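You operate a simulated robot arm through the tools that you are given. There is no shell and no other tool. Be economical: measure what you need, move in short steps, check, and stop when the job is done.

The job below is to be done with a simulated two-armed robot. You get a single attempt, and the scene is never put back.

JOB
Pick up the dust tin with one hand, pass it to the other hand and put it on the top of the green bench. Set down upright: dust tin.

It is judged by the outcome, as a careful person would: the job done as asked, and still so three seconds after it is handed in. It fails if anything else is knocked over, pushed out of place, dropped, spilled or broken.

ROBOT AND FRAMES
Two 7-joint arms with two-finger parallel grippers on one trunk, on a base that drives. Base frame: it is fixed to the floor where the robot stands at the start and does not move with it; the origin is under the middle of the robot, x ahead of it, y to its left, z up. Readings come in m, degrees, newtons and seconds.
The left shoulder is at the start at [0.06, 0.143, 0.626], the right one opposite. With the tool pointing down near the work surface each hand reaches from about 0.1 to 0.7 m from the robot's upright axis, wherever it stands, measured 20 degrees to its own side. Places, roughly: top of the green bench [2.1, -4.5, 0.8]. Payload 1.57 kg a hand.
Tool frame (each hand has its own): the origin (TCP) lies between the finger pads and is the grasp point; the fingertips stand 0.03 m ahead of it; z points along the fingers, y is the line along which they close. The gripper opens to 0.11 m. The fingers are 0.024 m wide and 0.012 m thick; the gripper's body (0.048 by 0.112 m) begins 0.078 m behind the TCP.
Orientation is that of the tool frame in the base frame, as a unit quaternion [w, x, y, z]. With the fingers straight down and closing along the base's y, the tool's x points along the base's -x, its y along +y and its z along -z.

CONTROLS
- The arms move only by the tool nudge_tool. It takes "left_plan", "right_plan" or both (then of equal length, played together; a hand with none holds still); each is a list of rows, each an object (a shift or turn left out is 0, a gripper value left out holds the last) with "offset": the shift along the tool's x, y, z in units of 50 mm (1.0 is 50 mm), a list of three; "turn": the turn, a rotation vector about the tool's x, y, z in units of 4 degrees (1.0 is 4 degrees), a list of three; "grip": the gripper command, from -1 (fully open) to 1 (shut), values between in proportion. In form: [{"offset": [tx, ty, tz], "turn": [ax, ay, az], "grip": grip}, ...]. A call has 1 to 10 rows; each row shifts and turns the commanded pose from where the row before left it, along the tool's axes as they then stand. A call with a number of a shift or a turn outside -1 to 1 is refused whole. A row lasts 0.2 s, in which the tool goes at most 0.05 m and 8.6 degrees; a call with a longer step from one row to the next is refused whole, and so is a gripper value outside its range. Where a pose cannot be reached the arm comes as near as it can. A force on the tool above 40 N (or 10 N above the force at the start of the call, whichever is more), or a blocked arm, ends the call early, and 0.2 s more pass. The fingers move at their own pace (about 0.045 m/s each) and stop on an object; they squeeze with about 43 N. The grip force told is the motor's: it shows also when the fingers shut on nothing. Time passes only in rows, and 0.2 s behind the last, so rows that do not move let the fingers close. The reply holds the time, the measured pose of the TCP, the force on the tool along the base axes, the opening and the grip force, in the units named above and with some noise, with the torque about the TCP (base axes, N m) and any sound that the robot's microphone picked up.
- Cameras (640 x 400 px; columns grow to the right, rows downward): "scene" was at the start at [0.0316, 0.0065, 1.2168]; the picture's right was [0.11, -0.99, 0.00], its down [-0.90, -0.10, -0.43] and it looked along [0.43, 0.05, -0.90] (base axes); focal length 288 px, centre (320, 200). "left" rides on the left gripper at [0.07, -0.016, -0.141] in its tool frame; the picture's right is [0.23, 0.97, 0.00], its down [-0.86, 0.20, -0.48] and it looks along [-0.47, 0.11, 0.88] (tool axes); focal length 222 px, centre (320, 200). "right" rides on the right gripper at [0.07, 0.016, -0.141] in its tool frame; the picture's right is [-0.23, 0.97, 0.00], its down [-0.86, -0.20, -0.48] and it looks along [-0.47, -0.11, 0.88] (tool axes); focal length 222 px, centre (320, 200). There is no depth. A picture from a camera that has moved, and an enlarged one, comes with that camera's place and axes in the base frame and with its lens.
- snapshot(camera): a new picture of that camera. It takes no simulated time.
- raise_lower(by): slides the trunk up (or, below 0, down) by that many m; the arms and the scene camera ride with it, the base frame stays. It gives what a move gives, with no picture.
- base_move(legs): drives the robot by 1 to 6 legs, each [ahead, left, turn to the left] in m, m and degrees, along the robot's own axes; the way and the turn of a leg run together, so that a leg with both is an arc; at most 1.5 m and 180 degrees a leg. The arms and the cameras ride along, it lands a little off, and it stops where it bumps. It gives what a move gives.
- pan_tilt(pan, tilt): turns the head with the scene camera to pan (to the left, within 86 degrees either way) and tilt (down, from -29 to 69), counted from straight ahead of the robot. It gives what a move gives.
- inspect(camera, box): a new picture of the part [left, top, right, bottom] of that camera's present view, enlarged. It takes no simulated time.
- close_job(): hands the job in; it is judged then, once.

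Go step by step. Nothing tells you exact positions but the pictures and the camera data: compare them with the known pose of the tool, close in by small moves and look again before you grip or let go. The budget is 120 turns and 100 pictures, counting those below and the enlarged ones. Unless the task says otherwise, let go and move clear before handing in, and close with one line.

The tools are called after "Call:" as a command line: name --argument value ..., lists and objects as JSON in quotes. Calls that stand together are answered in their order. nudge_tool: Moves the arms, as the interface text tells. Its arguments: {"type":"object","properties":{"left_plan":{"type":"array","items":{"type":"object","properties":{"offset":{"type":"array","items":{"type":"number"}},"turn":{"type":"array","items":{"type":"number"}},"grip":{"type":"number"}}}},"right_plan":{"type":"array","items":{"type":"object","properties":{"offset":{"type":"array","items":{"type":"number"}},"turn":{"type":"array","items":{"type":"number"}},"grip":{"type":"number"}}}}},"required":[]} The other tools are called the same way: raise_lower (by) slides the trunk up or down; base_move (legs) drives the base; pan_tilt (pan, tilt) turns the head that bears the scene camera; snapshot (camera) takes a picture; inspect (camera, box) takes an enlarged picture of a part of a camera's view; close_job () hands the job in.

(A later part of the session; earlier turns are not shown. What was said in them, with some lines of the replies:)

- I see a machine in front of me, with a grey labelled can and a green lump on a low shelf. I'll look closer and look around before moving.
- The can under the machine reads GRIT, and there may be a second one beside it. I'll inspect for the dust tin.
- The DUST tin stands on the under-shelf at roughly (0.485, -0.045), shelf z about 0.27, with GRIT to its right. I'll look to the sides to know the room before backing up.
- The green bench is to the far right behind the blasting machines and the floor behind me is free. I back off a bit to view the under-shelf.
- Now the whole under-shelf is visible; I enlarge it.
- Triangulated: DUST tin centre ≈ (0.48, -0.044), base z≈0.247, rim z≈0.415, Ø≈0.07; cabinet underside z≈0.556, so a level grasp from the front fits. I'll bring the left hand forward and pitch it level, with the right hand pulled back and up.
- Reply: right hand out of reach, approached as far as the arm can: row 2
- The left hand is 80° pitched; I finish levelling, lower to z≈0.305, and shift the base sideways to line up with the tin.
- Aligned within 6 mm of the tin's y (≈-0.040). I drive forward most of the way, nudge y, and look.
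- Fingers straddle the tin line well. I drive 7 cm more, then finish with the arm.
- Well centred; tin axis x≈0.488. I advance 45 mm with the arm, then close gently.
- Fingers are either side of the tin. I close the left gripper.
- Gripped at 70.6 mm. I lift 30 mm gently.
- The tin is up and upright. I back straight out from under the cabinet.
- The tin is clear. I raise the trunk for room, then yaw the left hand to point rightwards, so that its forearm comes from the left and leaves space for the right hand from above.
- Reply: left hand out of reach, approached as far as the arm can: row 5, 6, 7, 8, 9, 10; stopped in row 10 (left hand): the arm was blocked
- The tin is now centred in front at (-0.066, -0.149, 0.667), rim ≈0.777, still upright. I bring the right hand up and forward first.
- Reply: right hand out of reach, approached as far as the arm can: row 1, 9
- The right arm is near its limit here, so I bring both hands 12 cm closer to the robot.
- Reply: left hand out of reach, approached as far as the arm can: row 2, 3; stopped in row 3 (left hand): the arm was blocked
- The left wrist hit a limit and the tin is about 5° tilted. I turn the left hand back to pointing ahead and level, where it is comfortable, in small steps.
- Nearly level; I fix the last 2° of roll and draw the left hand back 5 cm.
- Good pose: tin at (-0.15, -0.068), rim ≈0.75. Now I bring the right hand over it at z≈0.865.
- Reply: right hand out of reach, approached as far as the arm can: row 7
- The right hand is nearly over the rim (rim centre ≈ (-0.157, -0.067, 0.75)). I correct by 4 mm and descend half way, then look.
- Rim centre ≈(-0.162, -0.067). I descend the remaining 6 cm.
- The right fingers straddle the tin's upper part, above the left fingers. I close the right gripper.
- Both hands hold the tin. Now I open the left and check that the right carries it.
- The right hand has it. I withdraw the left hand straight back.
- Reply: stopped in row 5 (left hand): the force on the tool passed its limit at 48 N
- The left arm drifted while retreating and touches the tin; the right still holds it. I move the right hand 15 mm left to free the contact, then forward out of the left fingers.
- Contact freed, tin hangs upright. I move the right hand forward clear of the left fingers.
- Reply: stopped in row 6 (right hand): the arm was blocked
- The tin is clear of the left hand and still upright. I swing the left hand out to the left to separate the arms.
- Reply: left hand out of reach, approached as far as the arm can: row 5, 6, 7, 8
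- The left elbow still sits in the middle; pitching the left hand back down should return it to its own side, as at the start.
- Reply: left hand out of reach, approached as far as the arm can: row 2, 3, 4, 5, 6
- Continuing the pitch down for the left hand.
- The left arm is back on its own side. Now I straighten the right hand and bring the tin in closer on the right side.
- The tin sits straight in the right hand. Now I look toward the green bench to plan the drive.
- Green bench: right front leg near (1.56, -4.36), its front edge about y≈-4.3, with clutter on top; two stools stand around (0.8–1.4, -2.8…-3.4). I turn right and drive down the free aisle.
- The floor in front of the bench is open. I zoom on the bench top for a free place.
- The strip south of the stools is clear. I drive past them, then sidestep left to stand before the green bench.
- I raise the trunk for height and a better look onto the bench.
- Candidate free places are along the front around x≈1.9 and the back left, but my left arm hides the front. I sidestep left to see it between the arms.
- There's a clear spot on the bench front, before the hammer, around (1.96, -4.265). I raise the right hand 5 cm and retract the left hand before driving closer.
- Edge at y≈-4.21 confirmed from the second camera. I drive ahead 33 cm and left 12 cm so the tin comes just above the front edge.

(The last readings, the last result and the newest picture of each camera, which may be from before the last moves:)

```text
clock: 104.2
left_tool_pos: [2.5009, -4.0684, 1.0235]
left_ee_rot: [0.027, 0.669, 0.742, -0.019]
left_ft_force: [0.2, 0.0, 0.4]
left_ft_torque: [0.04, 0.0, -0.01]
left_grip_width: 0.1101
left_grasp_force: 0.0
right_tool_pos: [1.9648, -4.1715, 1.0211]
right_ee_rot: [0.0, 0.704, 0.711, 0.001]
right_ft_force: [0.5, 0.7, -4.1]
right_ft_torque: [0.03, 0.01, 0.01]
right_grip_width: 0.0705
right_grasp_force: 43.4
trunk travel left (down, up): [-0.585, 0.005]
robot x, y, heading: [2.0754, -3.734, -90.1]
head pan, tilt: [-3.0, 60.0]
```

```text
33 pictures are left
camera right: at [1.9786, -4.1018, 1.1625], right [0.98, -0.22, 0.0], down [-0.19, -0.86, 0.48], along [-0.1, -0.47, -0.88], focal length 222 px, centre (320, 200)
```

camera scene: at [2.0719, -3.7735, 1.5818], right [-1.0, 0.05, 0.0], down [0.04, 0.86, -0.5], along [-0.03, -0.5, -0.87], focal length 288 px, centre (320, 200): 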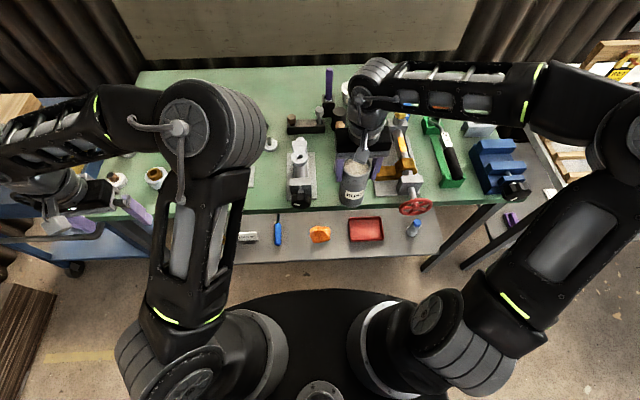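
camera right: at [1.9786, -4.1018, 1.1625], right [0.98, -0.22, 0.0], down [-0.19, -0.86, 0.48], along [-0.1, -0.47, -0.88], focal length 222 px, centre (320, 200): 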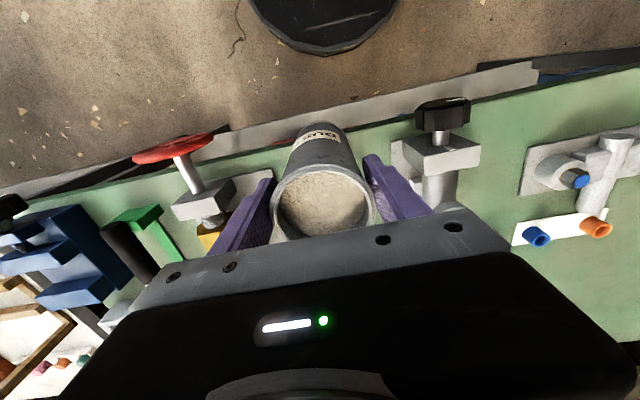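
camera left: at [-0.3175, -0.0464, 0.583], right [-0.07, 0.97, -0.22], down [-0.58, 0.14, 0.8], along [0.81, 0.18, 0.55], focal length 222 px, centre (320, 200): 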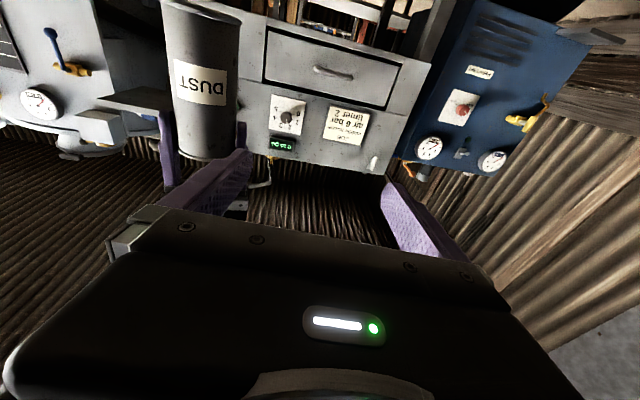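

The vise is on the left and the clamp with the red wheel on the right; I zoom in to verify the gap.

Call:
inspect --camera "scene" --box '[260, 100, 460, 225]'

Call:
inspect --camera "right" --box '[140, 80, 500, 260]'

```text
3.20 times, centred on (360, 162) of scene
camera zoom: at [2.0719, -3.7735, 1.5818], right [-1.0, 0.05, 0.0], down [0.04, 0.86, -0.5], along [-0.03, -0.5, -0.87], focal length 921 px, centre (192, 320)
```

zoom: 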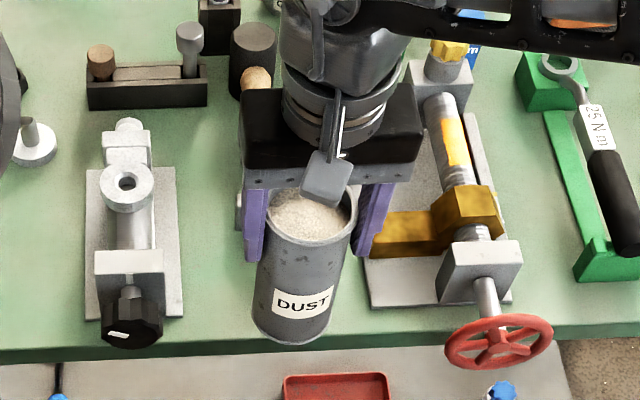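

```text
1.78 times, centred on (320, 170) of right
camera zoom: at [1.9786, -4.1018, 1.1625], right [0.98, -0.22, 0.0], down [-0.19, -0.86, 0.48], along [-0.1, -0.47, -0.88], focal length 395 px, centre (320, 253)
```

zoom: 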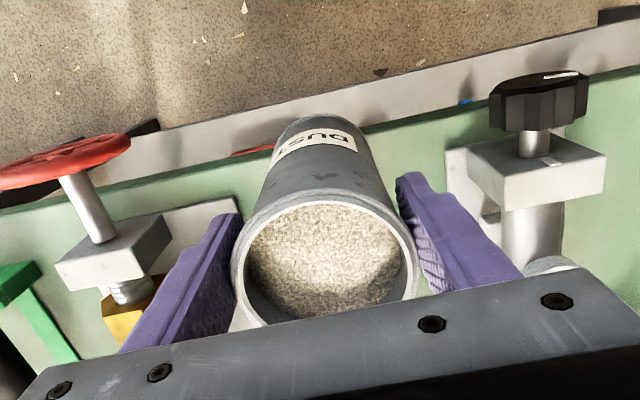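

The gap (x 1.871–2.054) is centred on the tin. I move it 9 cm further in over the bench and look at the hammer clearance.

Call:
nudge_tool --right_plan '[{"offset": [-0.4, 0, 0]}, {"offset": [-0.5, 0, 0]}, {"offset": [-0.5, 0, 0]}, {"offset": [-0.45, 0, 0]}, {}]'

Call:
inspect --camera "scene" --box '[260, 80, 460, 205]'

Call:
inspect --camera "right" --box '[140, 80, 500, 260]'

Call:
snapshot --camera "left"

```text
clock: 105.4
left_tool_pos: [2.5027, -4.0674, 1.0232]
left_ee_rot: [0.027, 0.669, 0.743, -0.02]
left_ft_force: [0.2, -0.6, 0.0]
left_ft_torque: [0.01, -0.01, -0.01]
left_grip_width: 0.1099
left_grasp_force: 0.1
right_tool_pos: [1.9682, -4.2629, 1.0216]
right_ee_rot: [0.0, 0.702, 0.712, 0.002]
right_ft_force: [6.3, 9.6, -5.5]
right_ft_torque: [1.41, -0.92, 0.1]
right_grip_width: 0.0709
right_grasp_force: 42.8
trunk travel left (down, up): [-0.585, 0.005]
robot x, y, heading: [2.0757, -3.7339, -89.7]
head pan, tilt: [-3.0, 60.0]
```

```text
3.20 times, centred on (360, 142) of scene
camera zoom: at [2.0727, -3.7718, 1.5817], right [-1.0, 0.05, 0.0], down [0.04, 0.86, -0.5], along [-0.03, -0.5, -0.87], focal length 921 px, centre (192, 384)
```

zoom: 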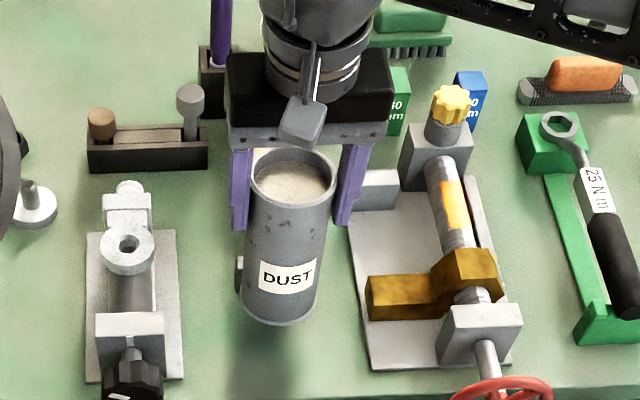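

```text
1.78 times, centred on (320, 170) of right
camera zoom: at [1.9818, -4.1934, 1.1631], right [0.98, -0.21, 0.0], down [-0.19, -0.86, 0.48], along [-0.1, -0.47, -0.88], focal length 395 px, centre (320, 253)
```

zoom: 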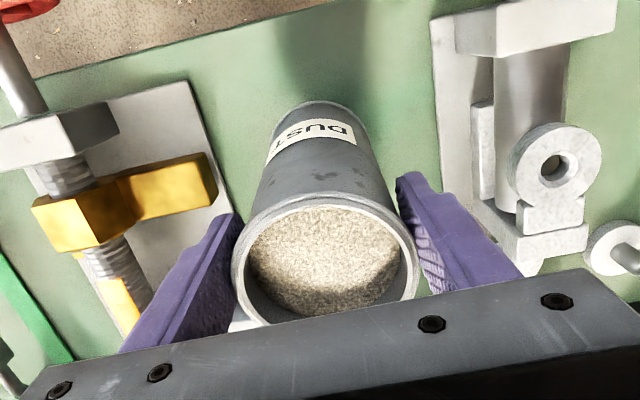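

```text
28 pictures are left
camera left: at [2.4777, -3.9886, 1.1602], right [0.95, 0.33, -0.01], down [0.28, -0.8, 0.53], along [0.17, -0.51, -0.84], focal length 222 px, centre (320, 200)
```

left: 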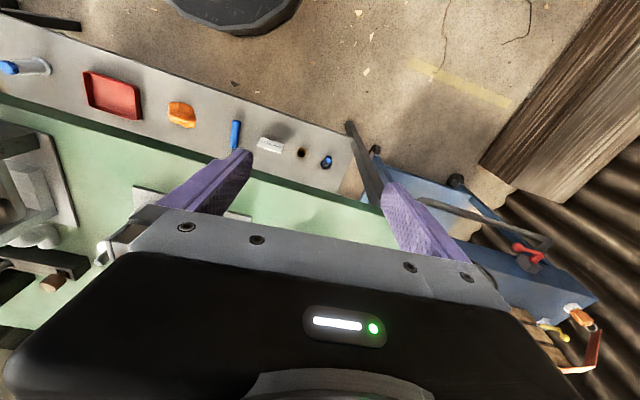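

There's a sideways force on the tin's bottom edge, so it is touching something behind (the hammer). I back straight off and look.

Call:
nudge_tool --right_plan '[{"offset": [0.3, 0, 0]}, {"offset": [0.5, 0, 0]}, {"offset": [0.5, 0, 0]}, {"offset": [0.5, 0, 0]}, {"offset": [0.5, 0, 0]}, {}]'

Call:
inspect --camera "scene" --box '[240, 60, 480, 210]'

Call:
snapshot --camera "right"

```text
clock: 106.8
left_tool_pos: [2.5013, -4.0683, 1.0237]
left_ee_rot: [0.027, 0.669, 0.742, -0.019]
left_ft_force: [-0.3, -1.1, 0.7]
left_ft_torque: [-0.03, -0.02, 0.0]
left_grip_width: 0.1101
left_grasp_force: 0.0
right_tool_pos: [1.9639, -4.1489, 1.0217]
right_ee_rot: [0.0, 0.703, 0.711, 0.001]
right_ft_force: [-0.2, -0.9, -5.0]
right_ft_torque: [0.0, -0.01, -0.03]
right_grip_width: 0.0707
right_grasp_force: 42.9
trunk travel left (down, up): [-0.585, 0.005]
robot x, y, heading: [2.0728, -3.7376, -90.1]
head pan, tilt: [-3.0, 60.0]
```

```text
2.67 times, centred on (360, 135) of scene
camera zoom: at [2.072, -3.7738, 1.5817], right [-1.0, 0.05, 0.0], down [0.04, 0.87, -0.5], along [-0.03, -0.5, -0.87], focal length 767 px, centre (213, 373)
```

zoom: 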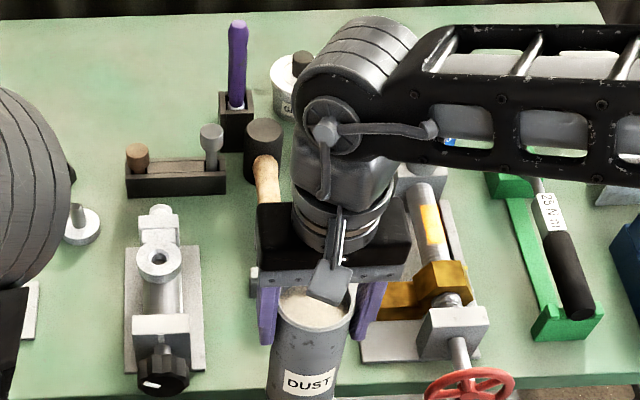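

```text
26 pictures are left
camera right: at [1.9782, -4.0794, 1.1621], right [0.98, -0.22, 0.0], down [-0.19, -0.86, 0.48], along [-0.1, -0.47, -0.88], focal length 222 px, centre (320, 200)
```

right: 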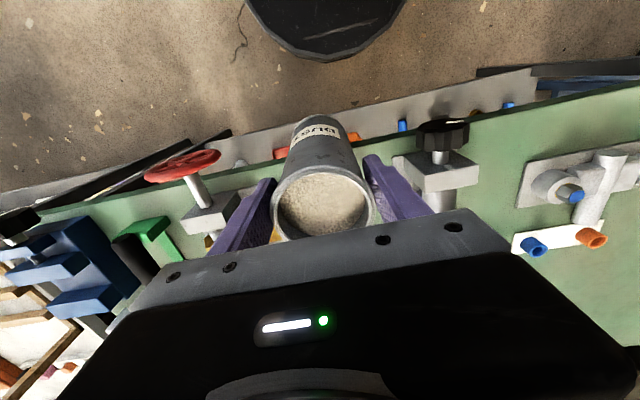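

The mallet stands taller than I assumed (top ≈0.88); it hasn't moved in the pictures. A better open spot is left of the vise, around (2.215, -4.27). I back off slightly, raise the tin, and shift over.

Call:
base_move --legs '[[-0.08, 0, 0], [0, 0.13, 0]]'

Call:
nudge_tool --right_plan '[{"offset": [0, 0, -0.3]}, {"offset": [0, 0.4, -0.3]}, {"offset": [0, 0.5, 0]}, {"offset": [0, 0.5, 0]}, {"offset": [0, 0.5, 0]}, {"offset": [0, 0.5, 0]}, {}]'

Call:
inspect --camera "scene" --box '[180, 60, 480, 250]'

Call:
snapshot --camera "right"

```text
clock: 108.8
left_tool_pos: [2.6317, -3.9862, 1.0232]
left_ee_rot: [0.025, 0.669, 0.742, -0.02]
left_ft_force: [0.5, 0.1, -1.2]
left_ft_torque: [-0.02, 0.08, 0.01]
left_grip_width: 0.11
left_grasp_force: 0.1
right_tool_pos: [2.0919, -4.0687, 1.0207]
right_ee_rot: [0.0, 0.703, 0.711, -0.001]
right_ft_force: [0.3, -0.3, -5.4]
right_ft_torque: [0.01, 0.03, -0.02]
right_grip_width: 0.0707
right_grasp_force: 42.9
trunk travel left (down, up): [-0.585, 0.005]
robot x, y, heading: [2.202, -3.652, -89.7]
head pan, tilt: [-3.0, 60.0]
```

```text
clock: 110.4
left_tool_pos: [2.6297, -3.9866, 1.0233]
left_ee_rot: [0.026, 0.669, 0.742, -0.019]
left_ft_force: [-0.2, -0.1, -0.4]
left_ft_torque: [-0.05, -0.02, -0.01]
left_grip_width: 0.1101
left_grasp_force: 0.1
right_tool_pos: [2.2113, -4.0675, 1.0506]
right_ee_rot: [0.001, 0.704, 0.71, 0.0]
right_ft_force: [-0.5, -0.3, -5.3]
right_ft_torque: [0.03, 0.0, -0.01]
right_grip_width: 0.0707
right_grasp_force: 43.1
trunk travel left (down, up): [-0.585, 0.005]
robot x, y, heading: [2.2023, -3.6555, -89.7]
head pan, tilt: [-3.0, 60.0]
```

```text
2.11 times, centred on (330, 155) of scene
camera zoom: at [2.1995, -3.6915, 1.5818], right [-1.0, 0.05, 0.0], down [0.04, 0.86, -0.5], along [-0.02, -0.5, -0.87], focal length 606 px, centre (299, 295)
```

zoom: 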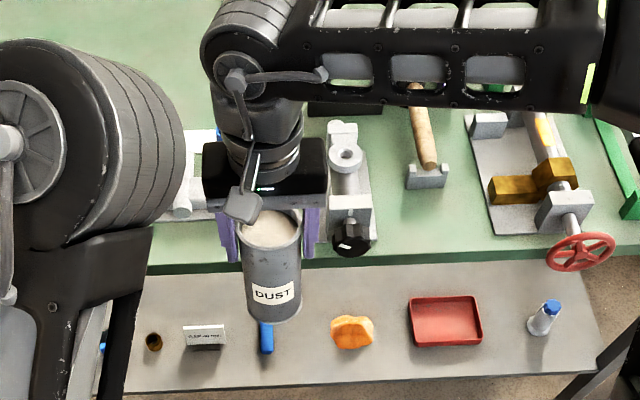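

```text
24 pictures are left
camera right: at [2.2261, -3.9978, 1.192], right [0.98, -0.22, 0.0], down [-0.19, -0.86, 0.48], along [-0.1, -0.47, -0.88], focal length 222 px, centre (320, 200)
```

right: 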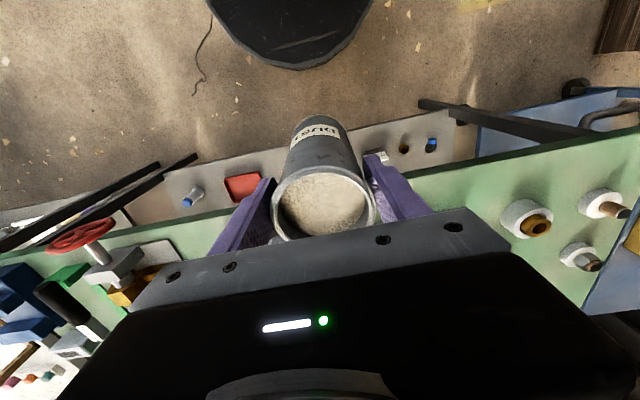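

The mallet sits undisturbed in its stand. I drive ahead so that the tin (bottom at ≈0.905, above the vise) comes over the new spot and check.

Call:
base_move --legs '[[0.1, 0, 0]]'

Call:
nudge_tool --right_plan '[{"offset": [-0.4, 0, 0]}, {"offset": [-0.5, 0, 0]}, {"offset": [-0.5, 0, 0]}, {"offset": [-0.5, 0, 0]}, {}]'

Call:
inspect --camera "scene" --box '[210, 80, 410, 205]'

Call:
snapshot --camera "right"

```text
clock: 111.5
left_tool_pos: [2.6285, -4.0895, 1.0241]
left_ee_rot: [0.025, 0.67, 0.742, -0.019]
left_ft_force: [0.3, -0.1, -0.9]
left_ft_torque: [0.01, 0.05, -0.04]
left_grip_width: 0.1102
left_grasp_force: 0.1
right_tool_pos: [2.2119, -4.171, 1.0504]
right_ee_rot: [0.001, 0.704, 0.711, 0.001]
right_ft_force: [-0.8, -0.5, -5.2]
right_ft_torque: [0.05, 0.03, -0.02]
right_grip_width: 0.0709
right_grasp_force: 42.9
trunk travel left (down, up): [-0.585, 0.005]
robot x, y, heading: [2.2077, -3.7567, -90.1]
head pan, tilt: [-3.0, 60.0]
```

```text
clock: 112.7
left_tool_pos: [2.6288, -4.0887, 1.0235]
left_ee_rot: [0.027, 0.67, 0.741, -0.019]
left_ft_force: [-0.4, 0.2, 0.0]
left_ft_torque: [0.01, 0.01, 0.0]
left_grip_width: 0.1098
left_grasp_force: 0.1
right_tool_pos: [2.2139, -4.266, 1.0506]
right_ee_rot: [0.0, 0.703, 0.711, 0.001]
right_ft_force: [0.1, 0.1, -4.2]
right_ft_torque: [0.0, -0.02, 0.0]
right_grip_width: 0.0706
right_grasp_force: 43.1
trunk travel left (down, up): [-0.585, 0.005]
robot x, y, heading: [2.2033, -3.7571, -89.6]
head pan, tilt: [-3.0, 60.0]
```

```text
3.20 times, centred on (310, 142) of scene
camera zoom: at [2.2001, -3.7936, 1.5818], right [-1.0, 0.05, 0.0], down [0.04, 0.86, -0.5], along [-0.03, -0.5, -0.87], focal length 921 px, centre (352, 384)
```

zoom: 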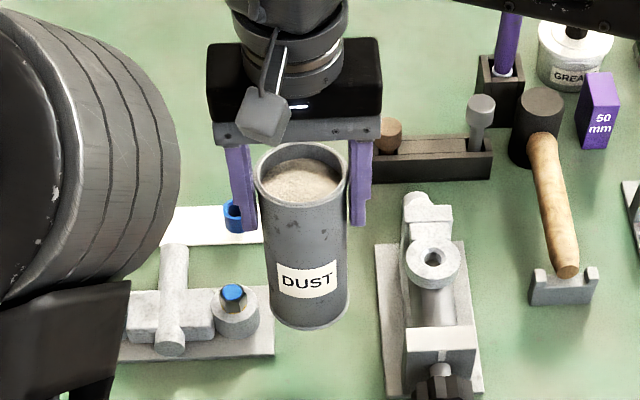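

```text
22 pictures are left
camera right: at [2.2278, -4.1953, 1.1919], right [0.98, -0.22, 0.0], down [-0.19, -0.86, 0.48], along [-0.1, -0.47, -0.88], focal length 222 px, centre (320, 200)
```

right: 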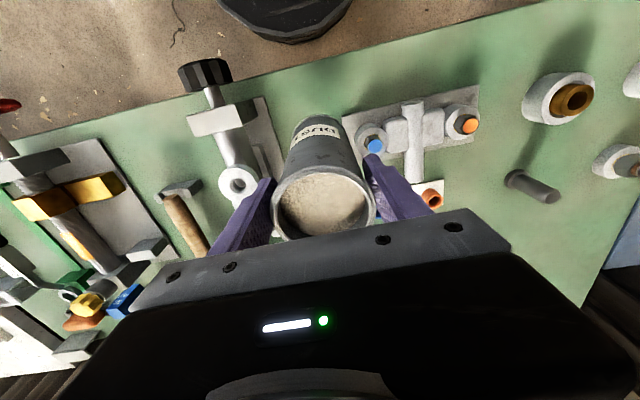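

The gap between the vise plate and the nut plate is x 2.140–2.248; I shift 2 cm right to its centre and descend most of the way.

Call:
nudge_tool --right_plan '[{"offset": [0, -0.2, 0]}, {"offset": [0, -0.2, 0]}, {"offset": [0, 0, 0.3]}, {"offset": [0, 0, 0.4]}, {"offset": [0, 0, 0.4]}, {"offset": [0, 0, 0.4]}, {}]'

Call:
inspect --camera "scene" --box '[230, 90, 410, 210]'

Call:
inspect --camera "right" --box '[180, 50, 500, 250]'

```text
clock: 114.3
left_tool_pos: [2.6297, -4.0871, 1.0249]
left_ee_rot: [0.028, 0.67, 0.742, -0.02]
left_ft_force: [-0.5, -0.1, 0.3]
left_ft_torque: [0.01, -0.01, 0.01]
left_grip_width: 0.1102
left_grasp_force: 0.0
right_tool_pos: [2.1932, -4.2622, 0.9799]
right_ee_rot: [0.003, 0.703, 0.711, 0.001]
right_ft_force: [-4.1, 6.6, 33.2]
right_ft_torque: [-0.47, 0.67, -0.14]
right_grip_width: 0.0708
right_grasp_force: 42.8
trunk travel left (down, up): [-0.585, 0.005]
robot x, y, heading: [2.2026, -3.7578, -90.0]
head pan, tilt: [-3.0, 60.0]
```

```text
3.33 times, centred on (320, 150) of scene
camera zoom: at [2.2, -3.79, 1.5823], right [-1.0, 0.05, 0.0], down [0.04, 0.86, -0.5], along [-0.03, -0.5, -0.86], focal length 959 px, centre (320, 367)
```

zoom: 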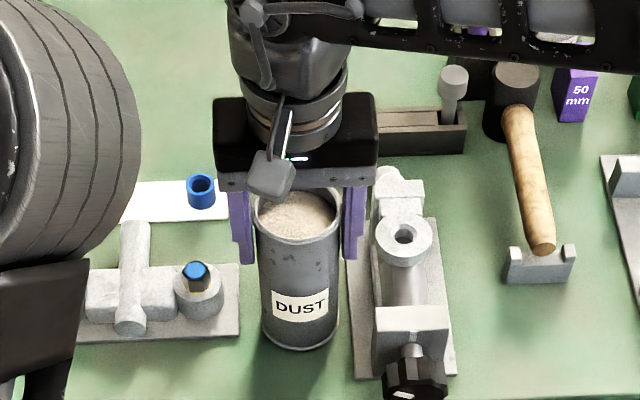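

```text
2.00 times, centred on (340, 150) of right
camera zoom: at [2.2075, -4.1918, 1.1212], right [0.98, -0.22, 0.0], down [-0.19, -0.86, 0.48], along [-0.1, -0.47, -0.88], focal length 444 px, centre (280, 300)
```

zoom: 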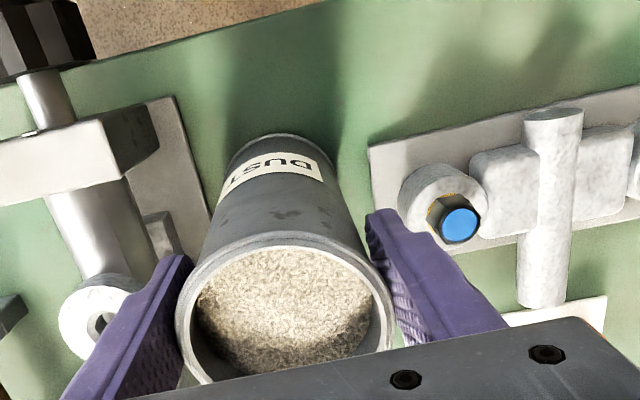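

The tin has touched down (33 N, bench top at ≈0.83), clear of both plates. I ease the load by a few mm before letting go.

Call:
nudge_tool --right_plan '[{"offset": [0, 0, -0.08]}, {}]'

Call:
inspect --camera "scene" --box '[250, 110, 370, 210]'

```text
clock: 114.9
left_tool_pos: [2.6299, -4.0873, 1.023]
left_ee_rot: [0.027, 0.67, 0.742, -0.02]
left_ft_force: [0.1, -0.3, -0.2]
left_ft_torque: [-0.01, -0.01, 0.02]
left_grip_width: 0.1097
left_grasp_force: 0.1
right_tool_pos: [2.1932, -4.2636, 0.9809]
right_ee_rot: [0.0, 0.703, 0.711, 0.001]
right_ft_force: [1.8, 4.1, 13.1]
right_ft_torque: [-0.07, -0.24, 0.06]
right_grip_width: 0.0709
right_grasp_force: 43.0
trunk travel left (down, up): [-0.585, 0.005]
robot x, y, heading: [2.2027, -3.7538, -89.6]
head pan, tilt: [-3.0, 60.0]
```

```text
4.00 times, centred on (310, 160) of scene
camera zoom: at [2.2006, -3.792, 1.5816], right [-1.0, 0.05, 0.0], down [0.04, 0.86, -0.5], along [-0.03, -0.5, -0.87], focal length 1151 px, centre (360, 360)
```

zoom: 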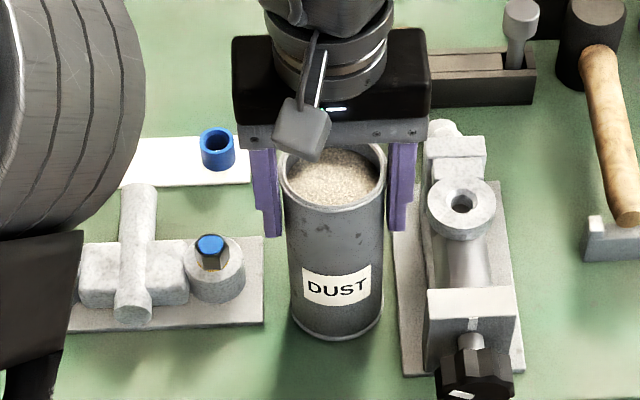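

The tin stands on the bench with small gaps on both sides. I ease another 2 mm, then open partly (to ≈83 mm) so the fingers stay clear of the vise.

Call:
nudge_tool --right_plan '[{"offset": [0, 0, -0.03]}, {"grip": 0}, {"grip": -0.25}, {"grip": -0.5}, {"grip": -0.5}]'

Call:
inspect --camera "scene" --box '[250, 110, 370, 210]'

Call:
snapshot --camera "right"

```text
clock: 116.1
left_tool_pos: [2.6291, -4.088, 1.0233]
left_ee_rot: [0.026, 0.67, 0.742, -0.019]
left_ft_force: [0.3, 0.2, -1.3]
left_ft_torque: [0.02, 0.0, 0.0]
left_grip_width: 0.1101
left_grasp_force: 0.2
right_tool_pos: [2.193, -4.2638, 0.9831]
right_ee_rot: [0.001, 0.703, 0.711, 0.0]
right_ft_force: [-0.1, -0.4, 0.0]
right_ft_torque: [-0.01, 0.02, -0.01]
right_grip_width: 0.0826
right_grasp_force: 0.1
trunk travel left (down, up): [-0.585, 0.005]
robot x, y, heading: [2.2018, -3.7567, -90.1]
head pan, tilt: [-3.0, 60.0]
```

```text
4.00 times, centred on (310, 160) of scene
camera zoom: at [2.2002, -3.7935, 1.5818], right [-1.0, 0.05, 0.0], down [0.04, 0.86, -0.5], along [-0.03, -0.5, -0.87], focal length 1151 px, centre (360, 360)
```

zoom: 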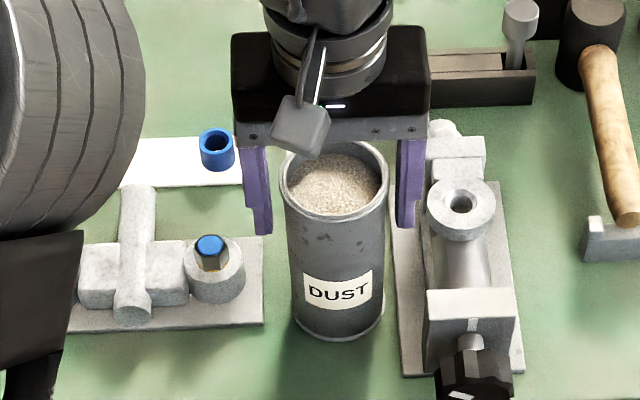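

```text
17 pictures are left
camera right: at [2.2077, -4.1947, 1.123], right [0.98, -0.22, 0.0], down [-0.19, -0.86, 0.48], along [-0.1, -0.47, -0.88], focal length 222 px, centre (320, 200)
```

right: 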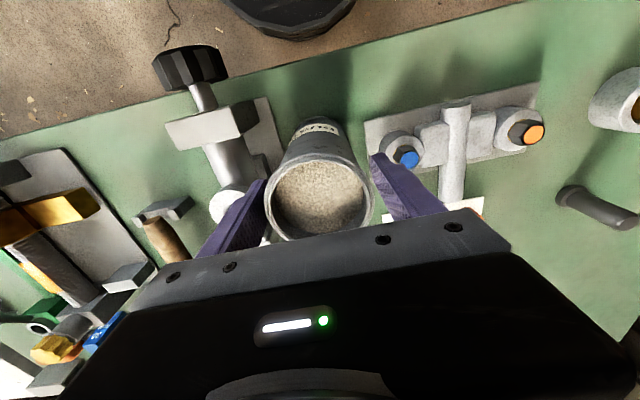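

The tin is released and standing. I lift the hand straight up clear of the rim.

Call:
nudge_tool --right_plan '[{"offset": [0, 0, -0.3]}, {"offset": [0, 0, -0.4]}, {"offset": [0, 0, -0.4]}, {"offset": [0, 0, -0.4]}, {}]'

Call:
inspect --camera "scene" --box '[230, 60, 410, 210]'

Call:
snapshot --camera "right"

```text
clock: 117.3
left_tool_pos: [2.6294, -4.0886, 1.0236]
left_ee_rot: [0.026, 0.67, 0.742, -0.019]
left_ft_force: [0.7, 0.0, -0.9]
left_ft_torque: [0.03, -0.02, -0.01]
left_grip_width: 0.11
left_grasp_force: 0.1
right_tool_pos: [2.1932, -4.2654, 1.0574]
right_ee_rot: [0.0, 0.704, 0.71, 0.001]
right_ft_force: [0.1, -0.1, 0.2]
right_ft_torque: [0.0, -0.02, 0.05]
right_grip_width: 0.0826
right_grasp_force: 0.0
trunk travel left (down, up): [-0.585, 0.005]
robot x, y, heading: [2.2055, -3.7589, -89.8]
head pan, tilt: [-3.0, 60.0]
```

```text
2.67 times, centred on (320, 135) of scene
camera zoom: at [2.2, -3.7939, 1.5817], right [-1.0, 0.05, 0.0], down [0.04, 0.87, -0.5], along [-0.03, -0.5, -0.87], focal length 767 px, centre (320, 373)
```

zoom: 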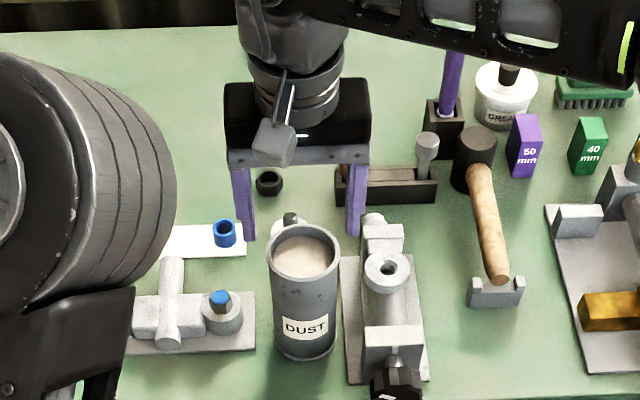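

```text
15 pictures are left
camera right: at [2.2079, -4.1951, 1.1979], right [0.98, -0.22, 0.0], down [-0.19, -0.86, 0.48], along [-0.1, -0.47, -0.88], focal length 222 px, centre (320, 200)
```

right: 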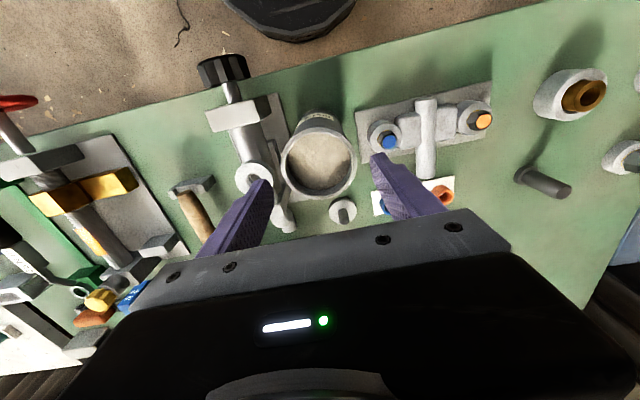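

The hand is above the rim and everything else stands in place. I go up a little more and back the robot away.

Call:
nudge_tool --right_plan '[{"offset": [0, 0, -0.4]}, {"offset": [0, 0, -0.3]}]'

Call:
base_move --legs '[[-0.4, 0, 0]]'

Call:
pan_tilt --pan -3 --tilt 42

Call:
snapshot --camera "scene"

Call:
inspect --camera "scene" --box '[200, 80, 440, 230]'

```text
clock: 117.9
left_tool_pos: [2.6313, -4.0886, 1.0232]
left_ee_rot: [0.026, 0.67, 0.741, -0.019]
left_ft_force: [-0.5, 0.1, -0.2]
left_ft_torque: [0.01, 0.01, 0.01]
left_grip_width: 0.1101
left_grasp_force: 0.1
right_tool_pos: [2.1936, -4.2639, 1.0914]
right_ee_rot: [0.0, 0.703, 0.711, 0.001]
right_ft_force: [0.0, 0.6, 1.0]
right_ft_torque: [-0.03, 0.0, 0.05]
right_grip_width: 0.0825
right_grasp_force: 0.0
trunk travel left (down, up): [-0.585, 0.005]
robot x, y, heading: [2.1984, -3.7603, -90.0]
head pan, tilt: [-3.0, 60.0]
```

```text
clock: 120.4
left_tool_pos: [2.6288, -3.6906, 1.0245]
left_ee_rot: [0.027, 0.671, 0.74, -0.02]
left_ft_force: [-1.1, -0.3, 0.6]
left_ft_torque: [-0.01, 0.0, 0.02]
left_grip_width: 0.1099
left_grasp_force: 0.0
right_tool_pos: [2.1905, -3.8633, 1.0905]
right_ee_rot: [0.001, 0.705, 0.709, 0.001]
right_ft_force: [0.4, 0.8, 0.6]
right_ft_torque: [-0.01, -0.01, 0.04]
right_grip_width: 0.0825
right_grasp_force: 0.1
trunk travel left (down, up): [-0.585, 0.005]
robot x, y, heading: [2.2069, -3.3541, -90.0]
head pan, tilt: [-3.0, 60.0]
```

```text
clock: 121.2
left_tool_pos: [2.6287, -3.6894, 1.0241]
left_ee_rot: [0.027, 0.671, 0.741, -0.02]
left_ft_force: [-1.2, 0.4, 0.0]
left_ft_torque: [-0.01, 0.01, -0.02]
left_grip_width: 0.1103
left_grasp_force: 0.1
right_tool_pos: [2.1906, -3.8642, 1.0909]
right_ee_rot: [0.0, 0.705, 0.709, 0.001]
right_ft_force: [0.2, -0.1, 0.3]
right_ft_torque: [0.02, 0.02, 0.0]
right_grip_width: 0.0825
right_grasp_force: 0.1
trunk travel left (down, up): [-0.585, 0.005]
robot x, y, heading: [2.2066, -3.3572, -90.1]
head pan, tilt: [-3.0, 42.0]
```

```text
14 pictures are left
camera scene: at [2.1994, -3.4105, 1.6055], right [-1.0, 0.06, 0.0], down [0.04, 0.67, -0.74], along [-0.04, -0.74, -0.67], focal length 288 px, centre (320, 200)
```

scene: 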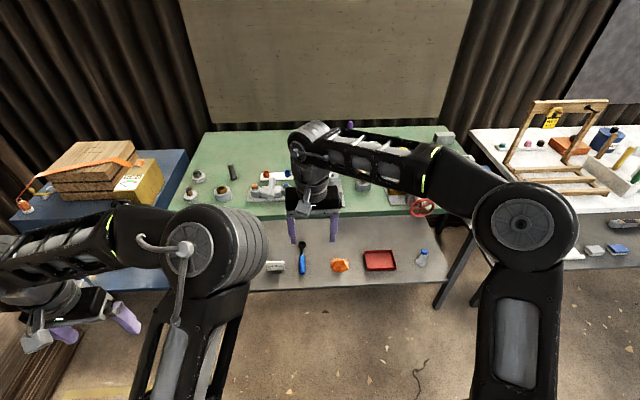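

```text
2.67 times, centred on (320, 155) of scene
camera zoom: at [2.1994, -3.4105, 1.6055], right [-1.0, 0.06, 0.0], down [0.04, 0.67, -0.74], along [-0.04, -0.74, -0.67], focal length 767 px, centre (320, 320)
```

zoom: 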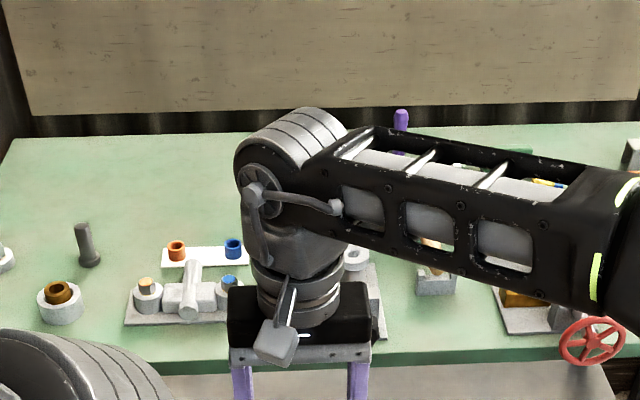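

My hand hides the tin; I sidestep to confirm it stands.

Call:
base_move --legs '[[0, -0.3, 0]]'

Call:
inspect --camera "scene" --box '[160, 80, 460, 260]'

```text
clock: 123.3
left_tool_pos: [2.3287, -3.6898, 1.0241]
left_ee_rot: [0.026, 0.672, 0.74, -0.018]
left_ft_force: [-0.3, 0.7, 0.0]
left_ft_torque: [0.02, -0.01, 0.01]
left_grip_width: 0.1098
left_grasp_force: 0.0
right_tool_pos: [1.8902, -3.863, 1.0915]
right_ee_rot: [0.001, 0.705, 0.709, 0.001]
right_ft_force: [-0.2, -0.2, 0.2]
right_ft_torque: [-0.01, 0.0, 0.03]
right_grip_width: 0.0825
right_grasp_force: 0.1
trunk travel left (down, up): [-0.585, 0.005]
robot x, y, heading: [1.9069, -3.3529, -90.3]
head pan, tilt: [-3.0, 42.0]
```

```text
2.13 times, centred on (310, 170) of scene
camera zoom: at [1.8992, -3.4095, 1.6056], right [-1.0, 0.06, 0.0], down [0.04, 0.67, -0.74], along [-0.04, -0.74, -0.67], focal length 614 px, centre (341, 264)
```

zoom: 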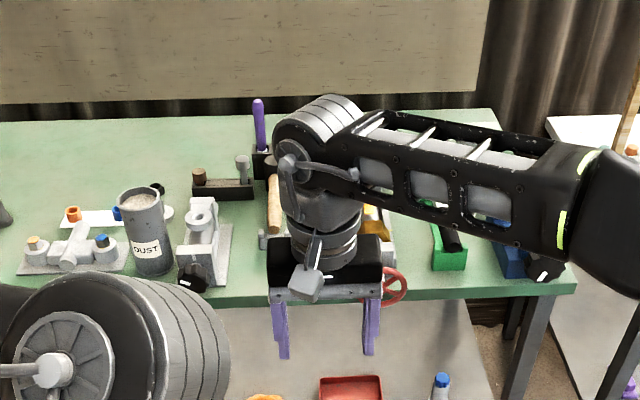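

The DUST tin stands upright on the green bench between the vise and the nut plate, the hands are clear, and nothing else looks moved. I'm handing in.

Call:
close_job

```text
The job is handed in.
```

The dust tin was picked up with the left hand, passed to the right hand, and set down upright on top of the green bench. On the way in, the tin briefly touched something on the bench, most likely the mallet stand. I backed off and chose another spot, and the mallet stand looked unmoved in the pictures afterwards.
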